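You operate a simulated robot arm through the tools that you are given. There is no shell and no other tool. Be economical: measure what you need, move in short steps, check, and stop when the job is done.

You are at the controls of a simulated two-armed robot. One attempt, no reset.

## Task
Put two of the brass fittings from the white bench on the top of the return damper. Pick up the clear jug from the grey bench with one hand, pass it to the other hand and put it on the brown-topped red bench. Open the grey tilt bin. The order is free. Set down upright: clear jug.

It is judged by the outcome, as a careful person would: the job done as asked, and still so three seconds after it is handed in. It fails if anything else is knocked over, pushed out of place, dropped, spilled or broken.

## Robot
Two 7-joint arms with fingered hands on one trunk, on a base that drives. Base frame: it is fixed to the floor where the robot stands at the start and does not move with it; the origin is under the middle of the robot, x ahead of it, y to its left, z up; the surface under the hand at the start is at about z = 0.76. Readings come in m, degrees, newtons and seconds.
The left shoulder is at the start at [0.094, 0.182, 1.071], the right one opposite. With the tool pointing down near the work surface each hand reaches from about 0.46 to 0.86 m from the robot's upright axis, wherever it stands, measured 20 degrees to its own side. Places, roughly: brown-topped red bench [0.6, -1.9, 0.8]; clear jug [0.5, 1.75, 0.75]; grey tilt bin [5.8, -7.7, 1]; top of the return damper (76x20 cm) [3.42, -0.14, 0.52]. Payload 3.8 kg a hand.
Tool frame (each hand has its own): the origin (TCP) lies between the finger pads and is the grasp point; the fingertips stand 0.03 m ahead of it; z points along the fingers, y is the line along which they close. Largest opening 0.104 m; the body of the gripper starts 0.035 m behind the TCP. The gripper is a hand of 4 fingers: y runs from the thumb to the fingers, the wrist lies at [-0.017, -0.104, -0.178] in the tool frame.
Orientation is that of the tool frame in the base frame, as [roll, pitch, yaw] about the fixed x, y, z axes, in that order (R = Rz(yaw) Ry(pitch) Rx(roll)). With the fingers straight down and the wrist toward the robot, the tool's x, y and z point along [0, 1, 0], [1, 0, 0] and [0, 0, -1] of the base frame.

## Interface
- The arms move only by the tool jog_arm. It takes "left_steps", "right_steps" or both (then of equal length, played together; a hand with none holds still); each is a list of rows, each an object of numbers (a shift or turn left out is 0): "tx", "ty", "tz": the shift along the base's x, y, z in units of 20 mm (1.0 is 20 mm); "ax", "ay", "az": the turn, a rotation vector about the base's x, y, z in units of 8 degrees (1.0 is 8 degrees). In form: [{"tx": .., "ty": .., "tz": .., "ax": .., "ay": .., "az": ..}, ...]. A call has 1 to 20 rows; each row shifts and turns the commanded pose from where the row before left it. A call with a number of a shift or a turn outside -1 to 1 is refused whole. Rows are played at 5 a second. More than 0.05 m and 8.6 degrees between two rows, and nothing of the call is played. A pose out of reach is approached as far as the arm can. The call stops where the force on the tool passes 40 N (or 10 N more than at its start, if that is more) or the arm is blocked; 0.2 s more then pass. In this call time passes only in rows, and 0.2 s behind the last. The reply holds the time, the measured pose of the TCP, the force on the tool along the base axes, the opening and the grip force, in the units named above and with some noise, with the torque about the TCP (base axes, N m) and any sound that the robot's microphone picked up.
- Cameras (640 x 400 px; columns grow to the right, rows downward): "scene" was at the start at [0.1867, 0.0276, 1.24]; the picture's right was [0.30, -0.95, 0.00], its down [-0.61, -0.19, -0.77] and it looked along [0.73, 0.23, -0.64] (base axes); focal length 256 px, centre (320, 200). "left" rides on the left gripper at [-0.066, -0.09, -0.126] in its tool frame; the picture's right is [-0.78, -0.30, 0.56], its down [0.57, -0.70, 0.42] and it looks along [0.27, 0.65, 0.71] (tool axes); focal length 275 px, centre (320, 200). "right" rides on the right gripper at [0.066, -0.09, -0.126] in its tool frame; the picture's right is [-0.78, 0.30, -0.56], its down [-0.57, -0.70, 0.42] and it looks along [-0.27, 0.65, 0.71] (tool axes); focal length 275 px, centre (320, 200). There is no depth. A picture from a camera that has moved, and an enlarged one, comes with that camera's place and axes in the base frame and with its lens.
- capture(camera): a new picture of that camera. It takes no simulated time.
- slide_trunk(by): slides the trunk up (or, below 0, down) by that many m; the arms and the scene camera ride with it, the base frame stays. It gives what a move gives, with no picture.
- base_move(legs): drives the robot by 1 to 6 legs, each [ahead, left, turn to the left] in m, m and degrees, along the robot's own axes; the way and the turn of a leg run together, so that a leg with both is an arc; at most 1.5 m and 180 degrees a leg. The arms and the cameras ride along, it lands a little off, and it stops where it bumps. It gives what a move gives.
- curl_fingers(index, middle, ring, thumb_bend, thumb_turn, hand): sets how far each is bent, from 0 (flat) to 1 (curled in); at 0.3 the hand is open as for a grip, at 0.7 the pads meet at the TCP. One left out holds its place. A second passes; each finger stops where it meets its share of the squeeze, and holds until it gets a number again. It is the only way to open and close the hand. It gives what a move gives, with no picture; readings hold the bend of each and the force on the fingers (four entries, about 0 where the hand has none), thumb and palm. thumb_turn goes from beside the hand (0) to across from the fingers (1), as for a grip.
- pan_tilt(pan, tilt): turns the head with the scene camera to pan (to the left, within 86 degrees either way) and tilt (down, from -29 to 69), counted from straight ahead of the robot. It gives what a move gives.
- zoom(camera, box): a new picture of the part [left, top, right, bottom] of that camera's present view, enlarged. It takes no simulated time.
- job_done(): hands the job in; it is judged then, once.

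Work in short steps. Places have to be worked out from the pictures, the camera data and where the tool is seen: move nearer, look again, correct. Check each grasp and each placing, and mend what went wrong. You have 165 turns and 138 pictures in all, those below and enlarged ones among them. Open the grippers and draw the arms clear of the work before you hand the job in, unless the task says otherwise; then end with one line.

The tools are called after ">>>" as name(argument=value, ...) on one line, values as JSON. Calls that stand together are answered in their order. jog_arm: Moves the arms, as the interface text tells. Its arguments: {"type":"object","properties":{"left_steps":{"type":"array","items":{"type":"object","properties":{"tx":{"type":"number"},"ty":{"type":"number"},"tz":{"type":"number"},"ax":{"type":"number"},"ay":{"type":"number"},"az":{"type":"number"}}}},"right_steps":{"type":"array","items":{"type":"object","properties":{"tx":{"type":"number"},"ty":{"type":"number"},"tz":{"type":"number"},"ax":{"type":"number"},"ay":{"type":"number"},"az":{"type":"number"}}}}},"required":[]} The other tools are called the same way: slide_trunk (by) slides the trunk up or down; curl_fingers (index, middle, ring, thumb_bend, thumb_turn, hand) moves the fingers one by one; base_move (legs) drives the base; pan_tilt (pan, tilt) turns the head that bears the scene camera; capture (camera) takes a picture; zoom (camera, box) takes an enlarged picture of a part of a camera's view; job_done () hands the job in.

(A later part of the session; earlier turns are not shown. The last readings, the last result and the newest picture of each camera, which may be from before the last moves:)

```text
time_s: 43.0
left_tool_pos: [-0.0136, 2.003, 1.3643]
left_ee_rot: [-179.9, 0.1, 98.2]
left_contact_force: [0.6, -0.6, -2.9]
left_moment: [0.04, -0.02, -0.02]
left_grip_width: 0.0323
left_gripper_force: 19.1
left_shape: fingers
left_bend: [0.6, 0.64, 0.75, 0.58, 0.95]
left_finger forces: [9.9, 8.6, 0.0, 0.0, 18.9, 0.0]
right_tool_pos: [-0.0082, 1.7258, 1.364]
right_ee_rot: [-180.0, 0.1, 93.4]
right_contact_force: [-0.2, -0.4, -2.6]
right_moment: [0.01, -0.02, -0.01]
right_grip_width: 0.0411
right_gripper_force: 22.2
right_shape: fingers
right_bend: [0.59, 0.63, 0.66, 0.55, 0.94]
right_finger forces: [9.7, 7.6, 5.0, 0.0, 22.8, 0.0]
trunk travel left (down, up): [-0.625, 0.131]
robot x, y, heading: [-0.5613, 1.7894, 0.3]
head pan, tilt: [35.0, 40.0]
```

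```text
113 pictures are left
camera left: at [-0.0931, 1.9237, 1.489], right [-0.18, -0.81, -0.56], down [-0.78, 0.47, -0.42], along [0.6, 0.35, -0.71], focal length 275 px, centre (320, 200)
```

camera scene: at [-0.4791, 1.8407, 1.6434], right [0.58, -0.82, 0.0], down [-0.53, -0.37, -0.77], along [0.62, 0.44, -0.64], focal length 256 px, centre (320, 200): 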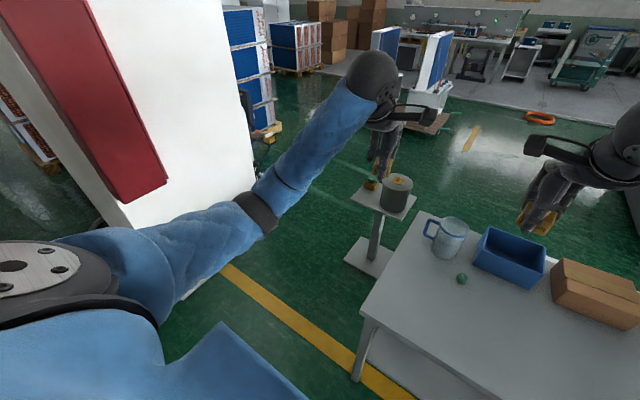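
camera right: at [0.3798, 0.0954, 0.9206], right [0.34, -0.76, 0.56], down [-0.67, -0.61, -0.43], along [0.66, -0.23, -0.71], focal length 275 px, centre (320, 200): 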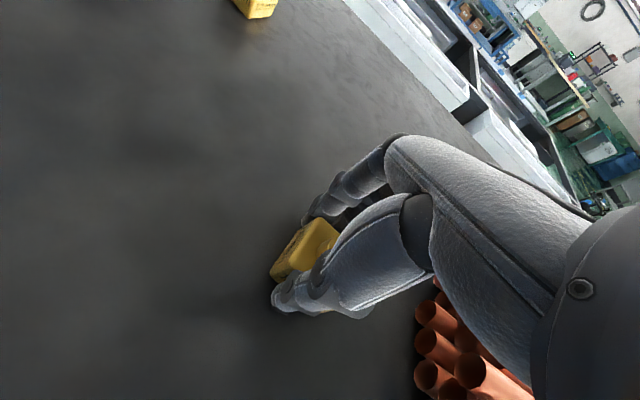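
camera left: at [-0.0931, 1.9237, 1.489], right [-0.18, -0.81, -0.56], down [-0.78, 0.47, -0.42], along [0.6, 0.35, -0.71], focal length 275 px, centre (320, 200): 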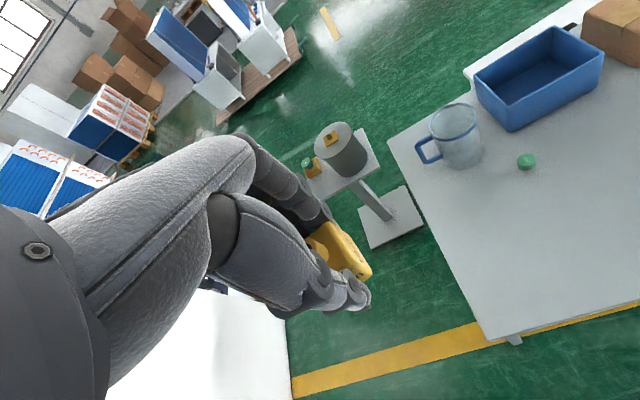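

The passage runs between the pedestal (≈[0.76,2.28]) and the pillar (≈y 3.1). I check how wide my own base is before squeezing through.

>>> pan_tilt(pan=60, tilt=69)

>>> capture(camera="scene")

>>> pan_tilt(pan=-60, tilt=69)

>>> capture(camera="scene")

```text
time_s: 43.9
left_tool_pos: [-0.0135, 2.0014, 1.364]
left_ee_rot: [-179.9, 0.1, 98.3]
left_contact_force: [-0.5, 0.5, -2.4]
left_moment: [0.01, 0.0, -0.01]
left_grip_width: 0.0326
left_gripper_force: 18.5
left_shape: fingers
left_bend: [0.6, 0.64, 0.75, 0.58, 0.95]
left_finger forces: [9.8, 8.6, 0.1, 0.0, 18.8, 0.0]
right_tool_pos: [-0.0076, 1.726, 1.364]
right_ee_rot: [-180.0, 0.0, 93.5]
right_contact_force: [0.7, 0.7, -3.4]
right_moment: [0.03, -0.04, 0.02]
right_grip_width: 0.0408
right_gripper_force: 22.8
right_shape: fingers
right_bend: [0.59, 0.63, 0.66, 0.55, 0.94]
right_finger forces: [9.9, 7.6, 5.0, 0.0, 22.8, 0.1]
trunk travel left (down, up): [-0.625, 0.131]
robot x, y, heading: [-0.5634, 1.7866, -0.0]
head pan, tilt: [60.0, 68.8]
```

```text
112 pictures are left
camera scene: at [-0.5206, 1.84, 1.6074], right [0.87, -0.5, 0.0], down [-0.46, -0.81, -0.36], along [0.18, 0.32, -0.93], focal length 256 px, centre (320, 200)
```

scene: 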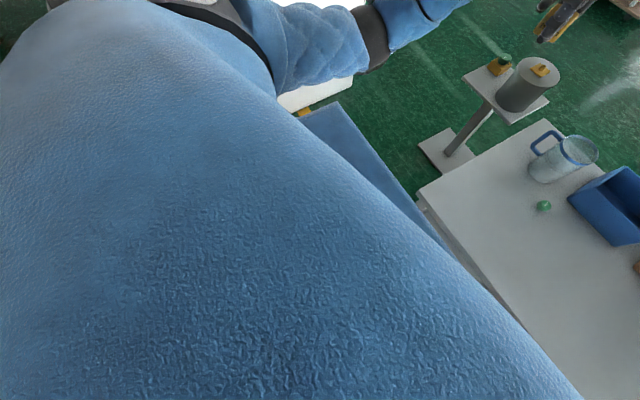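

```text
time_s: 45.9
left_tool_pos: [-0.0134, 2.0026, 1.3645]
left_ee_rot: [-179.9, 0.0, 98.3]
left_contact_force: [-0.1, -0.2, -2.0]
left_moment: [0.04, 0.01, 0.02]
left_grip_width: 0.0325
left_gripper_force: 18.3
left_shape: fingers
left_bend: [0.6, 0.64, 0.75, 0.58, 0.95]
left_finger forces: [9.7, 8.5, 0.1, 0.1, 18.8, 0.0]
right_tool_pos: [-0.0073, 1.7261, 1.3636]
right_ee_rot: [-179.9, 0.0, 93.4]
right_contact_force: [0.3, 0.5, -3.5]
right_moment: [0.04, -0.02, 0.0]
right_grip_width: 0.0409
right_gripper_force: 22.4
right_shape: fingers
right_bend: [0.59, 0.63, 0.66, 0.55, 0.94]
right_finger forces: [9.9, 7.6, 5.0, 0.1, 22.7, 0.0]
trunk travel left (down, up): [-0.625, 0.131]
robot x, y, heading: [-0.5591, 1.7895, 0.2]
head pan, tilt: [-60.0, 68.8]
```

```text
111 pictures are left
camera scene: at [-0.5203, 1.7431, 1.6073], right [-0.86, -0.5, 0.0], down [-0.47, 0.8, -0.36], along [0.18, -0.31, -0.93], focal length 256 px, centre (320, 200)
```

scene: 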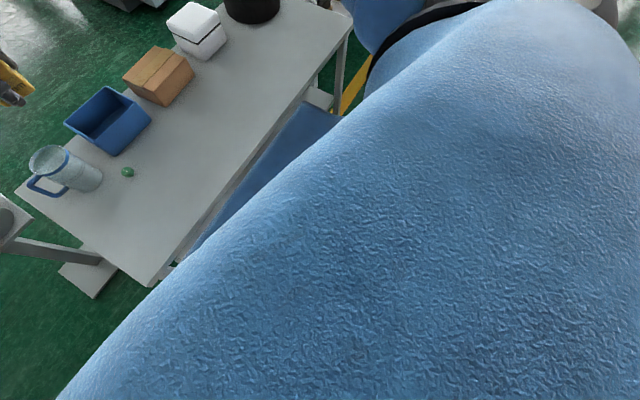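

The torso looks about ±0.3 m wide. I strafe on to y≈2.65 and look at the passage ahead.

>>> base_move(legs=[[-0.05, 0.85, 0]])

>>> pan_tilt(pan=10, tilt=45)

>>> capture(camera="scene")

>>> pan_tilt(pan=60, tilt=50)

>>> capture(camera="scene")

```text
time_s: 50.1
left_tool_pos: [-0.0771, 2.8209, 1.3619]
left_ee_rot: [-179.6, -0.1, 99.1]
left_contact_force: [0.5, 0.0, -1.9]
left_moment: [-0.02, -0.02, -0.02]
left_grip_width: 0.0322
left_gripper_force: 19.3
left_shape: fingers
left_bend: [0.6, 0.64, 0.75, 0.58, 0.95]
left_finger forces: [9.9, 8.8, 0.1, 0.0, 18.9, 0.1]
right_tool_pos: [-0.068, 2.5409, 1.3659]
right_ee_rot: [179.8, 0.0, 93.6]
right_contact_force: [0.4, 0.1, -3.7]
right_moment: [0.05, -0.02, 0.0]
right_grip_width: 0.041
right_gripper_force: 22.6
right_shape: fingers
right_bend: [0.59, 0.64, 0.66, 0.55, 0.94]
right_finger forces: [9.7, 7.6, 5.0, 0.0, 22.7, 0.0]
trunk travel left (down, up): [-0.625, 0.131]
robot x, y, heading: [-0.6186, 2.5998, 0.4]
head pan, tilt: [-60.0, 68.8]
stopped in leg 1: the robot was blocked; the commanded pose is now the measured one
```

```text
time_s: 51.5
left_tool_pos: [-0.0773, 2.8194, 1.3632]
left_ee_rot: [-179.8, 0.1, 98.6]
left_contact_force: [-0.4, 0.7, -2.4]
left_moment: [0.02, -0.05, 0.03]
left_grip_width: 0.0323
left_gripper_force: 18.7
left_shape: fingers
left_bend: [0.6, 0.64, 0.75, 0.58, 0.95]
left_finger forces: [9.8, 8.7, 0.0, 0.1, 18.9, 0.1]
right_tool_pos: [-0.0713, 2.5421, 1.3674]
right_ee_rot: [179.7, 0.2, 93.7]
right_contact_force: [0.0, -0.8, -3.1]
right_moment: [0.03, -0.03, -0.01]
right_grip_width: 0.0412
right_gripper_force: 22.4
right_shape: fingers
right_bend: [0.59, 0.64, 0.66, 0.55, 0.94]
right_finger forces: [9.8, 7.6, 4.9, 0.0, 22.7, 0.1]
trunk travel left (down, up): [-0.625, 0.131]
robot x, y, heading: [-0.614, 2.6024, 0.6]
head pan, tilt: [10.0, 45.0]
```

```text
110 pictures are left
camera scene: at [-0.5334, 2.6207, 1.6368], right [0.18, -0.98, 0.0], down [-0.69, -0.13, -0.71], along [0.7, 0.13, -0.7], focal length 256 px, centre (320, 200)
```

scene: 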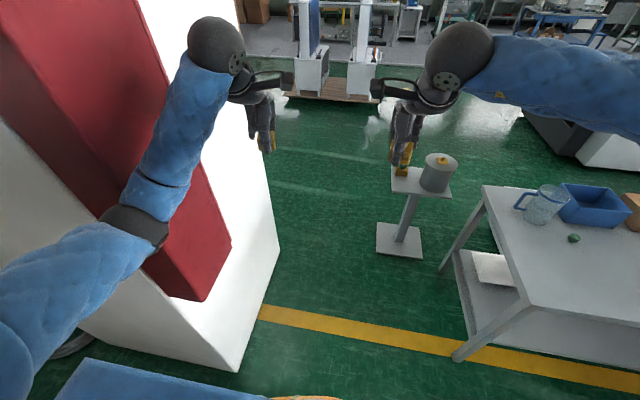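

```text
time_s: 52.6
left_tool_pos: [-0.0766, 2.8203, 1.3645]
left_ee_rot: [-179.8, 0.1, 98.5]
left_contact_force: [-1.5, 0.7, -2.0]
left_moment: [0.01, -0.03, 0.01]
left_grip_width: 0.0322
left_gripper_force: 18.7
left_shape: fingers
left_bend: [0.6, 0.64, 0.75, 0.58, 0.95]
left_finger forces: [9.8, 8.7, 0.0, 0.0, 18.9, 0.0]
right_tool_pos: [-0.0706, 2.5416, 1.3675]
right_ee_rot: [179.6, 0.2, 93.7]
right_contact_force: [-0.2, -0.4, -2.5]
right_moment: [0.01, -0.02, 0.0]
right_grip_width: 0.0408
right_gripper_force: 21.9
right_shape: fingers
right_bend: [0.59, 0.64, 0.66, 0.55, 0.94]
right_finger forces: [9.7, 7.6, 5.0, 0.0, 22.7, 0.0]
trunk travel left (down, up): [-0.625, 0.131]
robot x, y, heading: [-0.6139, 2.6017, 0.5]
head pan, tilt: [60.0, 50.0]
```

```text
109 pictures are left
camera scene: at [-0.5754, 2.673, 1.6296], right [0.87, -0.49, 0.01], down [-0.37, -0.67, -0.64], along [0.32, 0.56, -0.76], focal length 256 px, centre (320, 200)
```

scene: 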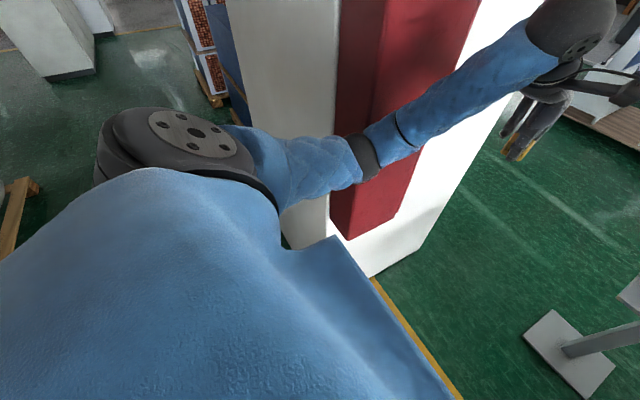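

The left elbow touched the red box on the pillar, and the gap at the pedestal is only about 0.73 m. I move back off the contact and check the route round the other side of the pillar.

>>> base_move(legs=[[-0.1, -0.12, 0]])

>>> pan_tilt(pan=86, tilt=18)

>>> capture(camera="scene")

```text
time_s: 54.0
left_tool_pos: [-0.1646, 2.6958, 1.3584]
left_ee_rot: [-179.2, 0.0, 98.7]
left_contact_force: [0.0, 0.0, -1.5]
left_moment: [-0.01, -0.04, 0.01]
left_grip_width: 0.0324
left_gripper_force: 18.4
left_shape: fingers
left_bend: [0.6, 0.64, 0.75, 0.58, 0.95]
left_finger forces: [10.0, 8.7, 0.1, 0.0, 18.9, 0.0]
right_tool_pos: [-0.156, 2.4187, 1.3624]
right_ee_rot: [-179.8, 0.1, 93.7]
right_contact_force: [0.1, -0.4, -3.0]
right_moment: [0.04, -0.03, 0.0]
right_grip_width: 0.041
right_gripper_force: 22.2
right_shape: fingers
right_bend: [0.59, 0.64, 0.66, 0.55, 0.94]
right_finger forces: [9.7, 7.6, 4.9, 0.0, 22.6, 0.0]
trunk travel left (down, up): [-0.625, 0.131]
robot x, y, heading: [-0.7119, 2.4799, 0.4]
head pan, tilt: [60.0, 50.0]
```

```text
time_s: 55.0
left_tool_pos: [-0.1648, 2.6968, 1.3589]
left_ee_rot: [-179.4, 0.0, 98.6]
left_contact_force: [0.3, 0.8, -2.2]
left_moment: [0.0, 0.0, -0.01]
left_grip_width: 0.0325
left_gripper_force: 19.1
left_shape: fingers
left_bend: [0.6, 0.64, 0.75, 0.58, 0.95]
left_finger forces: [9.7, 8.7, 0.0, 0.0, 18.9, 0.0]
right_tool_pos: [-0.1579, 2.4194, 1.3626]
right_ee_rot: [-179.8, 0.1, 93.7]
right_contact_force: [0.6, 0.7, -3.2]
right_moment: [0.0, -0.06, 0.02]
right_grip_width: 0.0409
right_gripper_force: 22.6
right_shape: fingers
right_bend: [0.59, 0.64, 0.66, 0.55, 0.94]
right_finger forces: [9.8, 7.6, 5.0, 0.0, 22.8, 0.1]
trunk travel left (down, up): [-0.625, 0.131]
robot x, y, heading: [-0.7117, 2.4783, 0.6]
head pan, tilt: [85.9, 18.0]
```

```text
108 pictures are left
camera scene: at [-0.6926, 2.5763, 1.678], right [1.0, -0.06, 0.0], down [-0.02, -0.31, -0.95], along [0.06, 0.95, -0.31], focal length 256 px, centre (320, 200)
```

scene: 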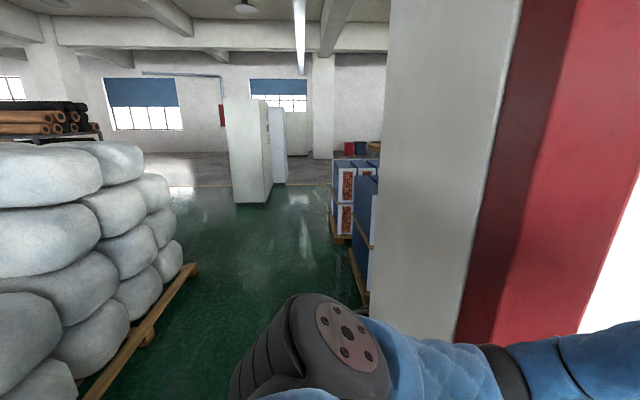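

The west side is open but long. I want to know my base's footprint first: I swing the right hand out to the side and turn its camera to look back at the base.

>>> jog_arm(right_steps=[{"tx": -0.4, "ty": -1, "az": 0.5}, {"tx": -0.4, "ty": -1, "az": 0.5}, {"tx": -0.4, "ty": -1, "az": 0.5}, {"tx": -0.4, "ty": -1, "az": 0.5}, {"tx": -0.4, "ty": -1, "az": 0.5}, {"tx": -0.4, "ty": -1, "az": 0.5}, {"tx": -0.4, "ty": -1, "az": 0.5}, {"tx": -0.4, "ty": -1, "az": 0.5}, {"tx": -0.4, "ty": -1, "az": 0.5}, {"tx": -0.4, "ty": -1, "az": 0.5}, {"tx": -0.4, "ty": -1, "az": 0.5}, {"tx": -0.4, "ty": -1, "az": 0.5}, {"tx": -0.4, "ty": -1, "az": 0.5}, {"tx": -0.4, "ty": -1, "az": 0.5}, {"tx": -0.4, "ty": -1, "az": 0.5}, {"tx": -0.4, "ty": -1, "az": 0.5}, {"tx": -0.4, "ty": -1, "az": 0.5}, {"tx": -0.4, "ty": -1, "az": 0.5}, {"tx": -0.4, "ty": -1, "az": 0.5}, {"tx": -0.4, "ty": -1, "az": 0.5}])

>>> capture(camera="right")

```text
time_s: 59.2
left_tool_pos: [-0.1661, 2.696, 1.3599]
left_ee_rot: [-179.4, -0.2, 98.5]
left_contact_force: [-0.1, 0.2, -2.1]
left_moment: [0.0, 0.01, -0.01]
left_grip_width: 0.0325
left_gripper_force: 18.8
left_shape: fingers
left_bend: [0.6, 0.64, 0.75, 0.58, 0.95]
left_finger forces: [9.8, 8.7, 0.1, 0.1, 18.9, 0.0]
right_tool_pos: [-0.3389, 2.2419, 1.3308]
right_ee_rot: [-179.0, 2.7, 140.7]
right_contact_force: [0.5, -0.2, -3.7]
right_moment: [0.04, 0.02, 0.0]
right_grip_width: 0.0408
right_gripper_force: 21.9
right_shape: fingers
right_bend: [0.59, 0.64, 0.66, 0.55, 0.94]
right_finger forces: [9.5, 7.5, 5.0, 0.0, 22.3, 0.1]
right hand out of reach, approached as far as the arm can: row 10, 11, 12, 13, 14, 15, 16, 17, 18, 19, 20
trunk travel left (down, up): [-0.625, 0.131]
robot x, y, heading: [-0.7125, 2.4815, 0.5]
head pan, tilt: [85.9, 18.0]
```

```text
107 pictures are left
camera right: at [-0.449, 2.2209, 1.4555], right [0.77, -0.24, 0.59], down [0.01, -0.92, -0.38], along [0.63, 0.3, -0.71], focal length 275 px, centre (320, 200)
```

right: 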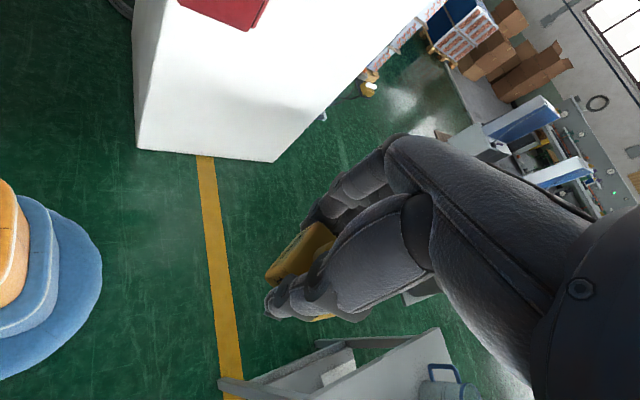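

The base is a disc of about 0.28 m radius, so the 0.70 m gap is passable. I bring the right hand back and drive to x≈0.25 at y≈2.57, just past the red box.

>>> jog_arm(right_steps=[{"tx": 0.4, "ty": 1, "az": -0.5}, {"tx": 0.4, "ty": 1, "az": -0.5}, {"tx": 0.4, "ty": 1, "az": -0.5}, {"tx": 0.4, "ty": 1, "az": -0.5}, {"tx": 0.4, "ty": 1, "az": -0.5}, {"tx": 0.4, "ty": 1, "az": -0.5}, {"tx": 0.4, "ty": 1, "az": -0.5}, {"tx": 0.4, "ty": 1, "az": -0.5}, {"tx": 0.4, "ty": 1, "az": -0.5}, {"tx": 0.4, "ty": 1, "az": -0.5}])

>>> base_move(legs=[[0.5, 0.02, -0.5], [0.45, 0.06, 0]])

>>> pan_tilt(pan=-20, tilt=60)

>>> capture(camera="scene")

>>> capture(camera="right")

```text
time_s: 61.4
left_tool_pos: [-0.1646, 2.6962, 1.36]
left_ee_rot: [-179.3, 0.0, 98.7]
left_contact_force: [-0.2, 0.3, -2.6]
left_moment: [0.0, 0.0, 0.02]
left_grip_width: 0.0323
left_gripper_force: 18.2
left_shape: fingers
left_bend: [0.6, 0.64, 0.75, 0.58, 0.95]
left_finger forces: [9.8, 8.7, 0.0, 0.0, 18.8, 0.0]
right_tool_pos: [-0.2578, 2.4435, 1.3315]
right_ee_rot: [-179.2, 2.3, 102.6]
right_contact_force: [-0.4, 0.5, -2.5]
right_moment: [-0.03, -0.05, 0.0]
right_grip_width: 0.0408
right_gripper_force: 22.4
right_shape: fingers
right_bend: [0.59, 0.64, 0.66, 0.55, 0.94]
right_finger forces: [9.5, 7.4, 4.9, 0.0, 22.3, 0.1]
trunk travel left (down, up): [-0.625, 0.131]
robot x, y, heading: [-0.7107, 2.481, 0.4]
head pan, tilt: [85.9, 18.0]
```

```text
time_s: 66.7
left_tool_pos: [0.79, 2.7763, 1.3593]
left_ee_rot: [-179.4, -0.1, 98.3]
left_contact_force: [0.1, 0.1, -3.0]
left_moment: [0.01, -0.01, 0.0]
left_grip_width: 0.0323
left_gripper_force: 18.6
left_shape: fingers
left_bend: [0.6, 0.64, 0.75, 0.58, 0.95]
left_finger forces: [9.8, 8.6, 0.0, 0.0, 18.9, 0.0]
right_tool_pos: [0.6975, 2.523, 1.3319]
right_ee_rot: [-179.2, 2.1, 102.2]
right_contact_force: [-0.2, 0.7, -3.0]
right_moment: [0.04, 0.01, 0.0]
right_grip_width: 0.041
right_gripper_force: 21.9
right_shape: fingers
right_bend: [0.59, 0.64, 0.66, 0.55, 0.94]
right_finger forces: [9.4, 7.4, 5.0, 0.1, 22.2, 0.0]
trunk travel left (down, up): [-0.625, 0.131]
robot x, y, heading: [0.2428, 2.5655, 0.1]
head pan, tilt: [85.9, 18.0]
```

```text
time_s: 68.6
left_tool_pos: [0.7897, 2.776, 1.3589]
left_ee_rot: [-179.4, -0.1, 98.3]
left_contact_force: [-0.3, 0.9, -2.3]
left_moment: [-0.01, -0.02, 0.0]
left_grip_width: 0.0327
left_gripper_force: 18.2
left_shape: fingers
left_bend: [0.6, 0.64, 0.75, 0.58, 0.95]
left_finger forces: [9.8, 8.7, 0.0, 0.0, 18.8, 0.0]
right_tool_pos: [0.6964, 2.5231, 1.3317]
right_ee_rot: [-179.1, 2.1, 102.2]
right_contact_force: [-0.6, 0.6, -4.8]
right_moment: [0.0, -0.04, 0.02]
right_grip_width: 0.0411
right_gripper_force: 22.1
right_shape: fingers
right_bend: [0.59, 0.64, 0.66, 0.55, 0.94]
right_finger forces: [9.4, 7.4, 4.9, 0.0, 22.2, 0.0]
trunk travel left (down, up): [-0.625, 0.131]
robot x, y, heading: [0.2433, 2.5662, 0.1]
head pan, tilt: [-20.0, 60.0]
```

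```text
106 pictures are left
camera scene: at [0.3183, 2.5433, 1.6167], right [-0.34, -0.94, 0.0], down [-0.81, 0.29, -0.5], along [0.47, -0.17, -0.87], focal length 256 px, centre (320, 200)
```

scene: 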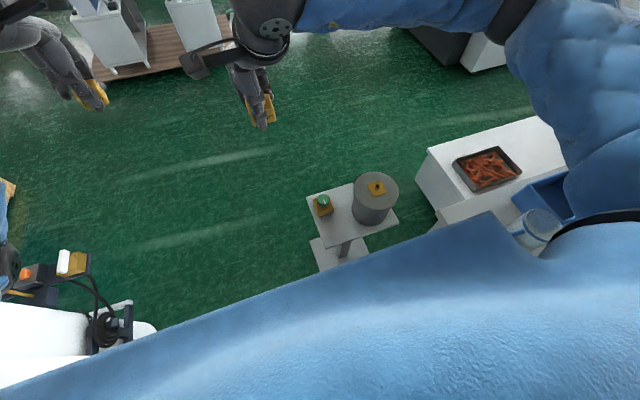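

```text
105 pictures are left
camera right: at [0.5957, 2.5737, 1.456], right [0.46, -0.67, 0.58], down [-0.57, -0.72, -0.39], along [0.69, -0.15, -0.71], focal length 275 px, centre (320, 200)
```

right: 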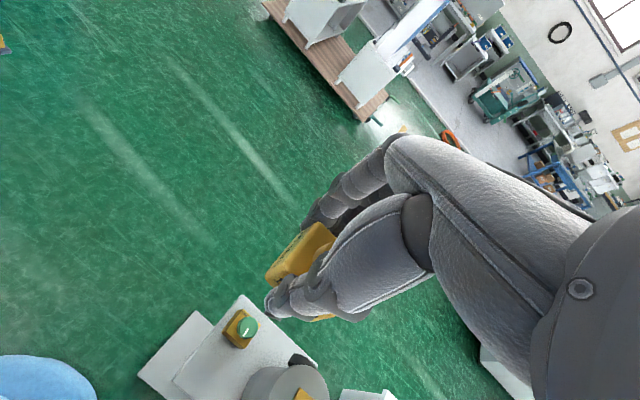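

The pedestal's near edge lies at y≈2.41 (x 0.62–0.92) and the pillar at y≈3.1 up to x≈0.5. I thread through in two small legs.

>>> base_move(legs=[[0.3, 0.19, 0], [0.55, 0.05, 0]])

>>> pan_tilt(pan=0, tilt=35)

>>> capture(camera="scene")

>>> pan_tilt(pan=-55, tilt=35)

>>> capture(camera="scene")

```text
time_s: 73.6
left_tool_pos: [1.6403, 3.0212, 1.3593]
left_ee_rot: [-179.4, -0.1, 98.3]
left_contact_force: [-0.5, 0.1, -3.1]
left_moment: [0.04, -0.02, -0.01]
left_grip_width: 0.0323
left_gripper_force: 18.9
left_shape: fingers
left_bend: [0.6, 0.64, 0.75, 0.58, 0.95]
left_finger forces: [9.8, 8.7, 0.0, 0.0, 18.7, 0.0]
right_tool_pos: [1.5474, 2.7682, 1.333]
right_ee_rot: [-179.2, 2.1, 102.2]
right_contact_force: [0.7, 0.4, -2.7]
right_moment: [0.03, -0.04, 0.0]
right_grip_width: 0.041
right_gripper_force: 22.3
right_shape: fingers
right_bend: [0.59, 0.64, 0.66, 0.55, 0.94]
right_finger forces: [9.4, 7.4, 4.9, 0.0, 22.2, 0.0]
trunk travel left (down, up): [-0.625, 0.131]
robot x, y, heading: [1.0912, 2.8069, -0.1]
head pan, tilt: [-20.0, 60.0]
```

```text
time_s: 74.5
left_tool_pos: [1.6396, 3.0209, 1.3591]
left_ee_rot: [-179.4, 0.0, 98.3]
left_contact_force: [0.0, -0.1, -3.1]
left_moment: [0.02, -0.01, 0.04]
left_grip_width: 0.0322
left_gripper_force: 18.7
left_shape: fingers
left_bend: [0.6, 0.64, 0.75, 0.58, 0.95]
left_finger forces: [9.9, 8.9, 0.0, 0.0, 18.8, 0.1]
right_tool_pos: [1.5473, 2.7667, 1.3304]
right_ee_rot: [-179.1, 2.1, 102.2]
right_contact_force: [-1.0, 0.5, -3.3]
right_moment: [-0.01, -0.04, -0.01]
right_grip_width: 0.0411
right_gripper_force: 22.2
right_shape: fingers
right_bend: [0.59, 0.64, 0.66, 0.55, 0.94]
right_finger forces: [9.5, 7.3, 4.9, 0.1, 22.2, 0.1]
trunk travel left (down, up): [-0.625, 0.131]
robot x, y, heading: [1.0954, 2.8104, -0.2]
head pan, tilt: [0.0, 35.0]
```

```text
104 pictures are left
camera scene: at [1.1935, 2.8109, 1.6509], right [0.0, -1.0, 0.0], down [-0.57, 0.0, -0.82], along [0.82, 0.0, -0.57], focal length 256 px, centre (320, 200)
```

scene: 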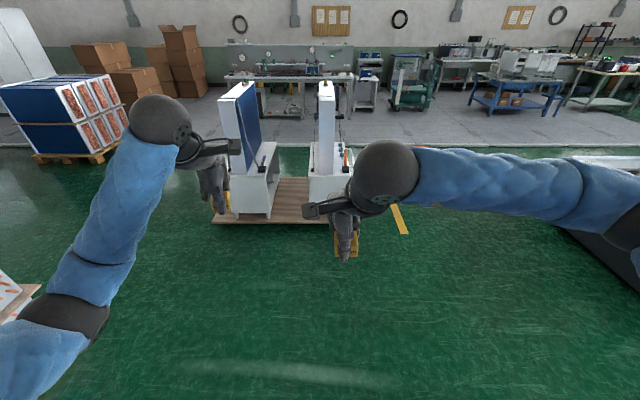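

```text
time_s: 75.8
left_tool_pos: [1.6404, 3.0205, 1.3596]
left_ee_rot: [-179.4, -0.1, 98.3]
left_contact_force: [0.1, 0.1, -2.2]
left_moment: [0.03, -0.02, 0.02]
left_grip_width: 0.0325
left_gripper_force: 19.2
left_shape: fingers
left_bend: [0.6, 0.64, 0.75, 0.58, 0.95]
left_finger forces: [9.8, 8.7, 0.0, 0.0, 18.8, 0.1]
right_tool_pos: [1.5466, 2.7679, 1.3322]
right_ee_rot: [-179.1, 2.1, 102.3]
right_contact_force: [-0.1, 0.2, -2.5]
right_moment: [0.04, -0.05, -0.01]
right_grip_width: 0.0408
right_gripper_force: 22.1
right_shape: fingers
right_bend: [0.59, 0.64, 0.66, 0.55, 0.94]
right_finger forces: [9.5, 7.4, 4.9, 0.0, 22.1, 0.0]
trunk travel left (down, up): [-0.625, 0.131]
robot x, y, heading: [1.0944, 2.8101, -0.2]
head pan, tilt: [-55.0, 35.0]
```

```text
103 pictures are left
camera scene: at [1.1567, 2.7389, 1.651], right [-0.82, -0.58, 0.0], down [-0.33, 0.47, -0.82], along [0.47, -0.67, -0.57], focal length 256 px, centre (320, 200)
```

scene: 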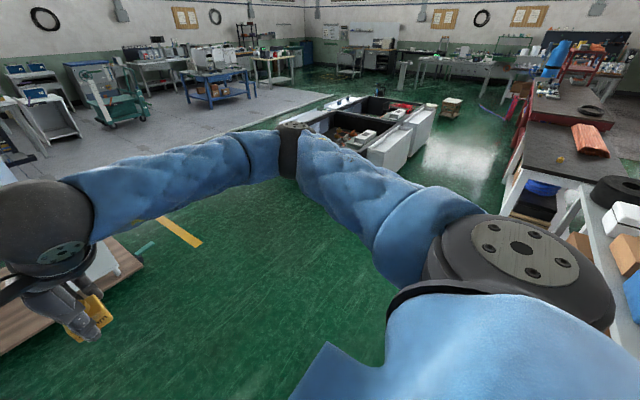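

Through the gap. I drive into the open floor, turn round and back toward the rear side of the air-handling unit, then look at the damper.

>>> base_move(legs=[[0.6, -0.7, 0], [0.6, -0.7, 0], [0, 0, 180], [-0.9, 0.25, 0], [-0.95, 0.15, 0]])

>>> pan_tilt(pan=60, tilt=45)

>>> capture(camera="scene")

```text
time_s: 101.5
left_tool_pos: [3.613, 0.8195, 1.36]
left_ee_rot: [-179.4, 0.0, -81.0]
left_contact_force: [-0.3, -0.4, -2.5]
left_moment: [-0.01, 0.03, -0.01]
left_grip_width: 0.0314
left_gripper_force: 17.1
left_shape: fingers
left_bend: [0.71, 0.65, 0.75, 0.58, 0.95]
left_finger forces: [8.7, 8.2, 0.1, 0.0, 17.1, 0.0]
right_tool_pos: [3.7038, 1.0756, 1.3302]
right_ee_rot: [-179.2, 2.1, -77.0]
right_contact_force: [-0.2, -0.2, -2.8]
right_moment: [-0.02, 0.02, -0.02]
right_grip_width: 0.04
right_gripper_force: 20.3
right_shape: fingers
right_bend: [0.59, 0.64, 0.67, 0.55, 0.94]
right_finger forces: [9.0, 7.0, 4.4, 0.1, 20.8, 0.0]
trunk travel left (down, up): [-0.625, 0.131]
robot x, y, heading: [4.1554, 1.04, -179.1]
head pan, tilt: [-55.0, 35.0]
```

```text
time_s: 103.5
left_tool_pos: [3.6142, 0.8199, 1.3596]
left_ee_rot: [-179.4, -0.1, -80.9]
left_contact_force: [-0.7, -0.1, -3.5]
left_moment: [-0.01, 0.04, -0.02]
left_grip_width: 0.0316
left_gripper_force: 17.0
left_shape: fingers
left_bend: [0.71, 0.65, 0.75, 0.58, 0.95]
left_finger forces: [8.7, 8.3, 0.0, 0.0, 17.2, 0.1]
right_tool_pos: [3.7031, 1.075, 1.3318]
right_ee_rot: [-179.3, 2.2, -77.0]
right_contact_force: [0.3, 0.2, -3.7]
right_moment: [-0.03, 0.03, -0.03]
right_grip_width: 0.0403
right_gripper_force: 20.8
right_shape: fingers
right_bend: [0.59, 0.64, 0.67, 0.55, 0.94]
right_finger forces: [9.1, 6.9, 4.4, 0.0, 20.8, 0.0]
trunk travel left (down, up): [-0.625, 0.131]
robot x, y, heading: [4.1571, 1.0418, -179.0]
head pan, tilt: [60.0, 45.0]
```

```text
102 pictures are left
camera scene: at [4.1049, 0.9702, 1.6362], right [-0.87, 0.49, 0.0], down [0.34, 0.62, -0.71], along [-0.34, -0.62, -0.71], focal length 256 px, centre (320, 200)
```

scene: 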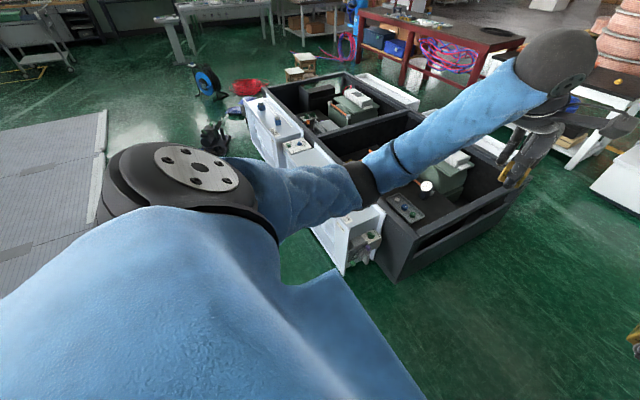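

The damper is hidden behind my left arm. I strafe to stand behind it (y≈-0.1) and look straight ahead and down.

>>> base_move(legs=[[0, 1.13, -1]])

>>> pan_tilt(pan=0, tilt=50)

>>> capture(camera="scene")

>>> capture(camera="left")

```text
time_s: 107.7
left_tool_pos: [3.6213, -0.037, 1.3576]
left_ee_rot: [-179.3, 0.2, -81.8]
left_contact_force: [0.0, -1.2, -1.8]
left_moment: [0.04, 0.03, -0.03]
left_grip_width: 0.0317
left_gripper_force: 17.1
left_shape: fingers
left_bend: [0.71, 0.65, 0.75, 0.58, 0.95]
left_finger forces: [8.8, 8.4, 0.1, 0.0, 17.3, 0.0]
right_tool_pos: [3.7139, 0.2157, 1.33]
right_ee_rot: [-179.0, 2.4, -77.6]
right_contact_force: [-0.1, -0.2, -3.0]
right_moment: [0.06, 0.01, 0.01]
right_grip_width: 0.0404
right_gripper_force: 20.9
right_shape: fingers
right_bend: [0.59, 0.64, 0.67, 0.55, 0.94]
right_finger forces: [9.0, 7.0, 4.5, 0.1, 21.0, 0.0]
trunk travel left (down, up): [-0.625, 0.131]
robot x, y, heading: [4.1698, 0.1778, -179.7]
head pan, tilt: [60.0, 45.0]
stopped in leg 1: the robot was blocked; the commanded pose is now the measured one
```

```text
time_s: 109.0
left_tool_pos: [3.6215, -0.0328, 1.3593]
left_ee_rot: [-179.4, 0.0, -81.7]
left_contact_force: [0.2, -0.1, -3.0]
left_moment: [-0.01, -0.01, -0.01]
left_grip_width: 0.0315
left_gripper_force: 17.5
left_shape: fingers
left_bend: [0.71, 0.65, 0.75, 0.58, 0.95]
left_finger forces: [8.9, 8.4, 0.0, 0.0, 17.3, 0.0]
right_tool_pos: [3.7129, 0.2222, 1.3303]
right_ee_rot: [-179.2, 2.2, -77.8]
right_contact_force: [0.6, 0.0, -2.3]
right_moment: [-0.01, -0.01, 0.0]
right_grip_width: 0.0401
right_gripper_force: 21.0
right_shape: fingers
right_bend: [0.59, 0.64, 0.67, 0.55, 0.94]
right_finger forces: [9.1, 7.0, 4.4, 0.0, 20.9, 0.0]
trunk travel left (down, up): [-0.625, 0.131]
robot x, y, heading: [4.1667, 0.1781, -179.7]
head pan, tilt: [0.0, 50.0]
```

```text
101 pictures are left
camera scene: at [4.0772, 0.1806, 1.6293], right [-0.01, 1.0, 0.0], down [0.77, 0.01, -0.64], along [-0.64, 0.0, -0.77], focal length 256 px, centre (320, 200)
```

scene: 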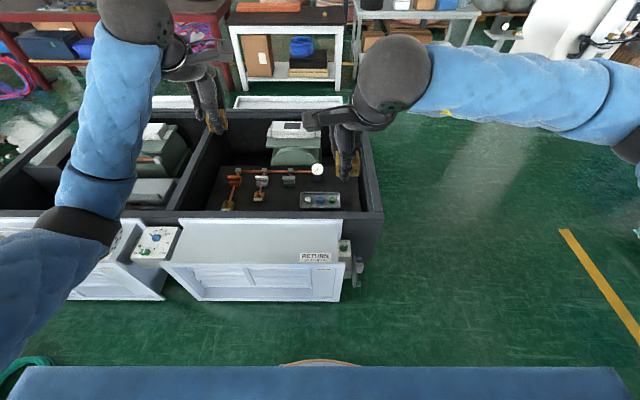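

```text
100 pictures are left
camera left: at [3.699, 0.045, 1.4848], right [0.19, 0.81, -0.55], down [0.78, -0.47, -0.42], along [-0.6, -0.35, -0.72], focal length 275 px, centre (320, 200)
```

left: 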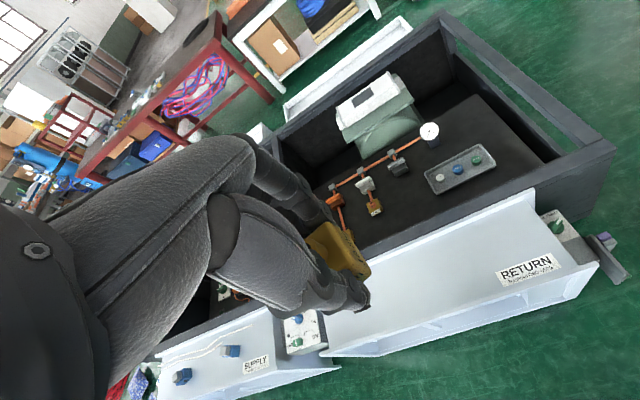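

The RETURN damper top is clear and flat, x≈3.32–3.52, y≈-0.52–0.24. I check what blocked me on the left and verify nothing is disturbed.

>>> pan_tilt(pan=86, tilt=55)

>>> capture(camera="scene")

```text
time_s: 110.6
left_tool_pos: [3.6204, -0.0332, 1.3594]
left_ee_rot: [-179.4, 0.0, -81.7]
left_contact_force: [0.4, 0.8, -3.0]
left_moment: [-0.02, 0.04, 0.0]
left_grip_width: 0.0316
left_gripper_force: 17.0
left_shape: fingers
left_bend: [0.71, 0.65, 0.75, 0.58, 0.95]
left_finger forces: [8.8, 8.4, 0.0, 0.0, 17.4, 0.0]
right_tool_pos: [3.7132, 0.2202, 1.331]
right_ee_rot: [-179.0, 2.2, -77.8]
right_contact_force: [-0.6, -0.5, -2.9]
right_moment: [0.0, 0.02, -0.01]
right_grip_width: 0.0401
right_gripper_force: 20.5
right_shape: fingers
right_bend: [0.59, 0.64, 0.67, 0.55, 0.94]
right_finger forces: [9.1, 7.0, 4.5, 0.1, 21.0, 0.0]
trunk travel left (down, up): [-0.625, 0.131]
robot x, y, heading: [4.1651, 0.179, -179.4]
head pan, tilt: [85.9, 55.0]
```

```text
99 pictures are left
camera scene: at [4.1495, 0.1093, 1.6228], right [-1.0, 0.07, 0.0], down [0.05, 0.82, -0.57], along [-0.04, -0.57, -0.82], focal length 256 px, centre (320, 200)
```

scene: 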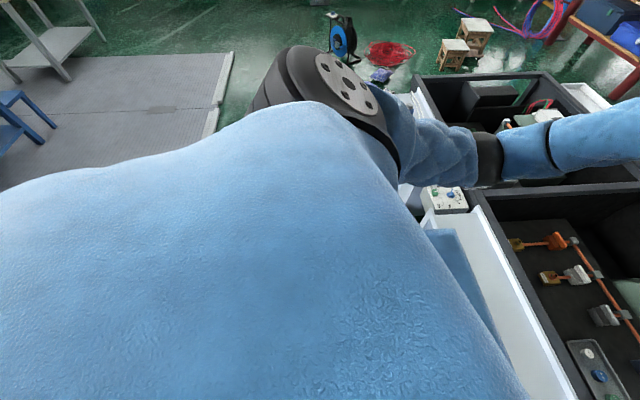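

Nothing visible was disturbed; I stay here since both hands reach the damper. I extend both hands over the damper top at height first (right to y≈0.13, left to y≈-0.06).

>>> jog_arm(left_steps=[{"tx": -0.67, "ty": -0.1, "az": -0.07}, {"tx": -0.67, "ty": -0.1, "az": -0.07}, {"tx": -0.67, "ty": -0.1, "az": -0.07}, {"tx": -0.67, "ty": -0.1, "az": -0.07}, {"tx": -0.67, "ty": -0.1, "az": -0.07}, {"tx": -0.67, "ty": -0.1, "az": -0.07}, {"tx": -0.67, "ty": -0.1, "az": -0.07}, {"tx": -0.67, "ty": -0.1, "az": -0.07}, {"tx": -0.67, "ty": -0.1, "az": -0.07}, {"tx": -0.67, "ty": -0.1, "az": -0.07}, {"tx": -0.67, "ty": -0.1, "az": -0.07}, {"tx": -0.67, "ty": -0.1, "az": -0.07}, {"tx": -0.67, "ty": -0.1, "az": -0.07}, {"tx": -0.67, "ty": -0.1, "az": -0.07}, {"tx": -0.67, "ty": -0.1, "az": -0.07}], right_steps=[{"tx": -0.97, "ty": -0.3, "az": -0.1, "ax": -0.02}, {"tx": -0.97, "ty": -0.3, "az": -0.1, "ax": -0.02}, {"tx": -0.97, "ty": -0.3, "az": -0.1, "ax": -0.02}, {"tx": -0.97, "ty": -0.3, "az": -0.1, "ax": -0.02}, {"tx": -0.97, "ty": -0.3, "az": -0.1, "ax": -0.02}, {"tx": -0.97, "ty": -0.3, "az": -0.1, "ax": -0.02}, {"tx": -0.97, "ty": -0.3, "az": -0.1, "ax": -0.02}, {"tx": -0.97, "ty": -0.3, "az": -0.1, "ax": -0.02}, {"tx": -0.97, "ty": -0.3, "az": -0.1, "ax": -0.02}, {"tx": -0.97, "ty": -0.3, "az": -0.1, "ax": -0.02}, {"tx": -0.97, "ty": -0.3, "az": -0.1, "ax": -0.02}, {"tx": -0.97, "ty": -0.3, "az": -0.1, "ax": -0.02}, {"tx": -0.97, "ty": -0.3, "az": -0.1, "ax": -0.02}, {"tx": -0.97, "ty": -0.3, "az": -0.1, "ax": -0.02}, {"tx": -0.97, "ty": -0.3, "az": -0.1, "ax": -0.02}])

>>> slide_trunk(by=-0.4)

>>> pan_tilt(pan=0, tilt=45)

>>> capture(camera="scene")

>>> capture(camera="left")

```text
time_s: 113.8
left_tool_pos: [3.4256, -0.0624, 1.358]
left_ee_rot: [-179.3, -0.1, -90.2]
left_contact_force: [0.2, 0.0, -1.2]
left_moment: [-0.01, 0.03, -0.01]
left_grip_width: 0.0317
left_gripper_force: 17.5
left_shape: fingers
left_bend: [0.71, 0.65, 0.75, 0.58, 0.95]
left_finger forces: [8.7, 8.3, 0.1, 0.0, 17.1, 0.1]
left hand out of reach, approached as far as the arm can: row 15
right_tool_pos: [3.4772, 0.1482, 1.3388]
right_ee_rot: [-179.4, 0.0, -88.5]
right_contact_force: [-1.1, 0.1, -4.1]
right_moment: [0.01, 0.04, 0.0]
right_grip_width: 0.04
right_gripper_force: 20.1
right_shape: fingers
right_bend: [0.59, 0.64, 0.67, 0.55, 0.94]
right_finger forces: [9.1, 6.9, 4.4, 0.0, 20.7, 0.1]
right hand out of reach, approached as far as the arm can: row 13, 14, 15
trunk travel left (down, up): [-0.625, 0.131]
robot x, y, heading: [4.1636, 0.1806, -179.4]
head pan, tilt: [85.9, 55.0]
```

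```text
time_s: 117.6
left_tool_pos: [3.427, -0.0635, 0.959]
left_ee_rot: [-179.3, 0.1, -90.1]
left_contact_force: [-0.3, -0.6, -1.6]
left_moment: [0.02, 0.04, 0.01]
left_grip_width: 0.0315
left_gripper_force: 16.7
left_shape: fingers
left_bend: [0.71, 0.65, 0.75, 0.58, 0.95]
left_finger forces: [8.7, 8.3, 0.1, 0.0, 17.0, 0.1]
right_tool_pos: [3.4792, 0.1476, 0.94]
right_ee_rot: [-179.3, -0.2, -90.0]
right_contact_force: [0.0, -0.2, -3.3]
right_moment: [-0.04, 0.06, 0.0]
right_grip_width: 0.04
right_gripper_force: 20.5
right_shape: fingers
right_bend: [0.59, 0.64, 0.67, 0.55, 0.94]
right_finger forces: [9.0, 6.8, 4.4, 0.1, 20.5, 0.0]
trunk travel left (down, up): [-0.225, 0.531]
robot x, y, heading: [4.1672, 0.1796, -179.6]
head pan, tilt: [85.9, 55.0]
```

```text
time_s: 119.2
left_tool_pos: [3.4268, -0.0624, 0.9577]
left_ee_rot: [-179.3, 0.1, -90.2]
left_contact_force: [0.2, -0.1, -2.6]
left_moment: [0.02, 0.03, 0.02]
left_grip_width: 0.0313
left_gripper_force: 16.5
left_shape: fingers
left_bend: [0.71, 0.65, 0.75, 0.58, 0.95]
left_finger forces: [8.7, 8.3, 0.0, 0.1, 17.1, 0.0]
right_tool_pos: [3.478, 0.1476, 0.9383]
right_ee_rot: [-179.4, -0.2, -89.9]
right_contact_force: [-0.5, 0.3, -3.2]
right_moment: [-0.02, 0.03, 0.03]
right_grip_width: 0.0399
right_gripper_force: 19.9
right_shape: fingers
right_bend: [0.59, 0.64, 0.67, 0.55, 0.94]
right_finger forces: [9.1, 6.9, 4.5, 0.0, 20.4, 0.0]
trunk travel left (down, up): [-0.225, 0.531]
robot x, y, heading: [4.1679, 0.1827, -180.2]
head pan, tilt: [0.0, 45.0]
```

```text
98 pictures are left
camera scene: at [3.9793, 0.1801, 1.232], right [-0.01, 1.0, 0.0], down [0.71, 0.0, -0.71], along [-0.71, 0.0, -0.71], focal length 256 px, centre (320, 200)
```

scene: 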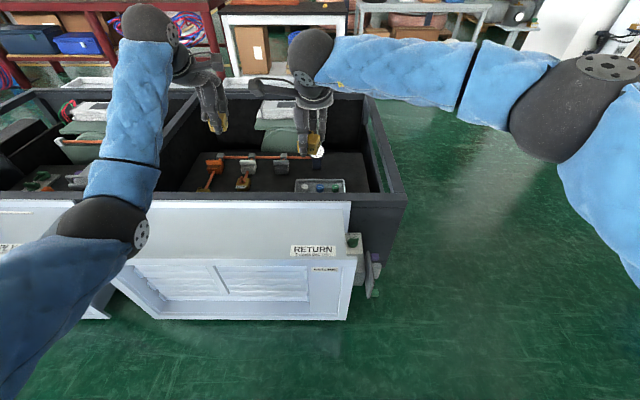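

```text
97 pictures are left
camera left: at [3.5146, 0.0029, 1.0835], right [0.3, 0.78, -0.55], down [0.7, -0.57, -0.42], along [-0.64, -0.26, -0.72], focal length 275 px, centre (320, 200)
```

left: 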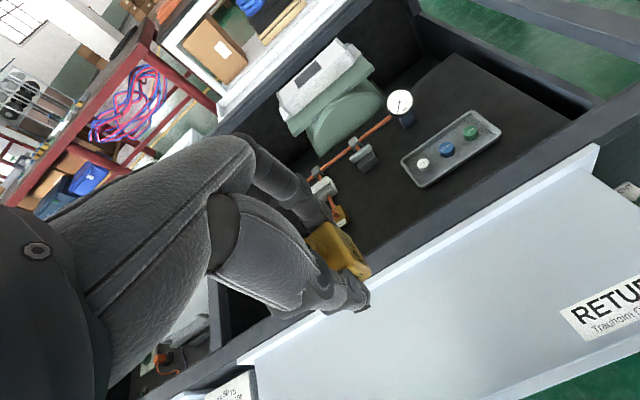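

Both are above the damper. I lower the trunk 0.2 m, then bring the hands to z≈0.60.

>>> slide_trunk(by=-0.2)

>>> jog_arm(left_steps=[{"tz": -1}, {"tz": -1}, {"tz": -1}, {"tz": -1}, {"tz": -1}, {"tz": -1}, {"tz": -1}, {"tz": -0.8}], right_steps=[{"tx": -0.2, "tz": -0.85}, {"tx": -0.2, "tz": -0.85}, {"tx": -0.2, "tz": -0.85}, {"tx": -0.2, "tz": -0.85}, {"tx": -0.2, "tz": -0.85}, {"tx": -0.2, "tz": -0.85}, {"tx": -0.2, "tz": -0.85}, {"tx": -0.2, "tz": -0.85}])

>>> capture(camera="scene")

>>> capture(camera="left")

>>> capture(camera="right")

```text
time_s: 121.4
left_tool_pos: [3.4271, -0.0621, 0.7584]
left_ee_rot: [-179.4, 0.0, -90.2]
left_contact_force: [0.2, 0.1, -1.6]
left_moment: [-0.03, 0.03, 0.0]
left_grip_width: 0.0313
left_gripper_force: 17.6
left_shape: fingers
left_bend: [0.71, 0.65, 0.75, 0.58, 0.95]
left_finger forces: [8.7, 8.4, 0.0, 0.0, 17.2, 0.0]
right_tool_pos: [3.4787, 0.1471, 0.7393]
right_ee_rot: [-179.5, -0.2, -89.8]
right_contact_force: [-0.2, -0.5, -2.6]
right_moment: [-0.01, 0.08, 0.01]
right_grip_width: 0.04
right_gripper_force: 19.9
right_shape: fingers
right_bend: [0.59, 0.64, 0.67, 0.55, 0.94]
right_finger forces: [8.9, 6.8, 4.5, 0.0, 20.5, 0.0]
trunk travel left (down, up): [-0.025, 0.731]
robot x, y, heading: [4.1673, 0.1783, -179.6]
head pan, tilt: [0.0, 45.0]
```

```text
time_s: 123.2
left_tool_pos: [3.4253, -0.0634, 0.6009]
left_ee_rot: [-179.3, 0.0, -90.1]
left_contact_force: [0.4, -0.3, -2.2]
left_moment: [0.0, 0.01, 0.02]
left_grip_width: 0.0312
left_gripper_force: 16.6
left_shape: fingers
left_bend: [0.71, 0.65, 0.75, 0.58, 0.95]
left_finger forces: [8.7, 8.3, 0.1, 0.1, 17.1, 0.0]
right_tool_pos: [3.4458, 0.1471, 0.6021]
right_ee_rot: [-179.5, -0.1, -89.9]
right_contact_force: [0.0, -0.7, -3.0]
right_moment: [0.0, 0.04, 0.0]
right_grip_width: 0.0399
right_gripper_force: 20.3
right_shape: fingers
right_bend: [0.59, 0.64, 0.67, 0.55, 0.94]
right_finger forces: [9.0, 6.9, 4.4, 0.0, 20.5, 0.0]
trunk travel left (down, up): [-0.025, 0.731]
robot x, y, heading: [4.1663, 0.1767, -179.6]
head pan, tilt: [0.0, 45.0]
```

```text
96 pictures are left
camera scene: at [3.8623, 0.1795, 1.0202], right [-0.01, 1.0, 0.0], down [0.71, 0.0, -0.71], along [-0.71, 0.0, -0.71], focal length 256 px, centre (320, 200)
```

scene: 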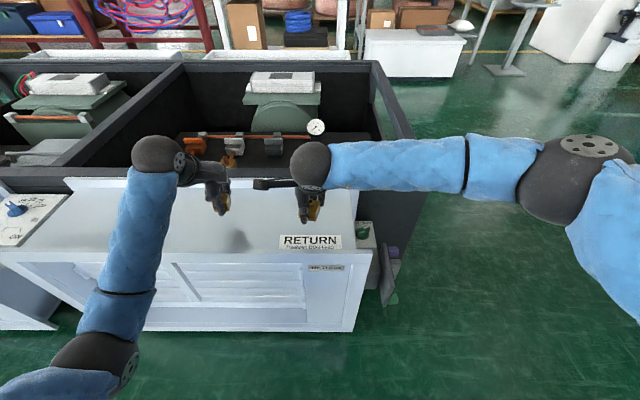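

```text
95 pictures are left
camera left: at [3.5153, 0.0032, 0.7264], right [0.3, 0.78, -0.55], down [0.71, -0.57, -0.42], along [-0.64, -0.26, -0.72], focal length 275 px, centre (320, 200)
```

left: 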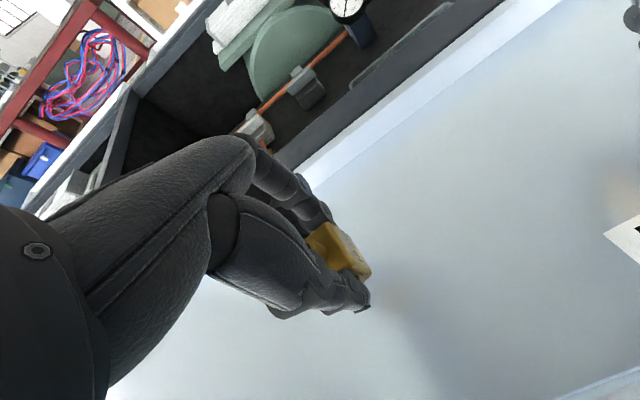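

```text
94 pictures are left
camera right: at [3.5358, 0.0833, 0.7286], right [-0.31, 0.78, 0.55], down [0.7, 0.57, -0.42], along [-0.64, 0.26, -0.72], focal length 275 px, centre (320, 200)
```

right: 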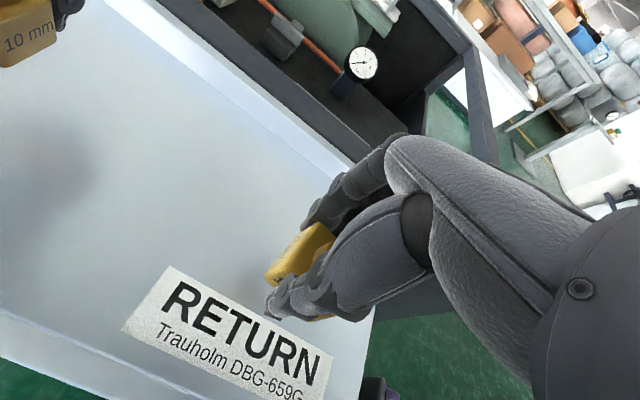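

Both positions are well inside the top. I lower 43 mm slowly to z≈0.558 and read forces.

>>> jog_arm(left_steps=[{"tz": -1}, {"tz": -0.7}, {"tz": -0.4}], right_steps=[{"tz": -1}, {"tz": -0.7}, {"tz": -0.4}])

>>> capture(camera="right")

```text
time_s: 124.0
left_tool_pos: [3.4259, -0.0624, 0.5598]
left_ee_rot: [-179.3, 0.0, -90.1]
left_contact_force: [0.5, 0.8, -1.6]
left_moment: [0.04, 0.09, 0.0]
left_grip_width: 0.0312
left_gripper_force: 16.8
left_shape: fingers
left_bend: [0.71, 0.65, 0.75, 0.58, 0.95]
left_finger forces: [8.7, 8.3, 0.0, 0.0, 17.1, 0.0]
right_tool_pos: [3.4458, 0.149, 0.5604]
right_ee_rot: [-179.4, -0.1, -89.8]
right_contact_force: [-0.4, -0.3, -3.2]
right_moment: [-0.02, 0.04, 0.01]
right_grip_width: 0.04
right_gripper_force: 20.1
right_shape: fingers
right_bend: [0.59, 0.64, 0.67, 0.55, 0.94]
right_finger forces: [9.0, 6.8, 4.5, 0.0, 20.4, 0.0]
trunk travel left (down, up): [-0.025, 0.731]
robot x, y, heading: [4.1668, 0.1791, -179.7]
head pan, tilt: [0.0, 45.0]
```

```text
93 pictures are left
camera right: at [3.5352, 0.0832, 0.6873], right [-0.31, 0.78, 0.55], down [0.7, 0.57, -0.42], along [-0.64, 0.26, -0.72], focal length 275 px, centre (320, 200)
```

right: 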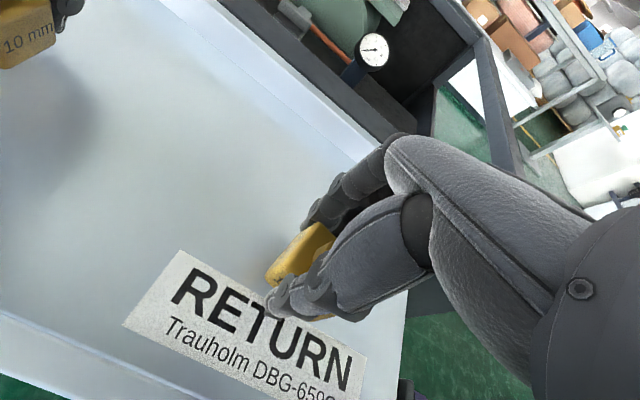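

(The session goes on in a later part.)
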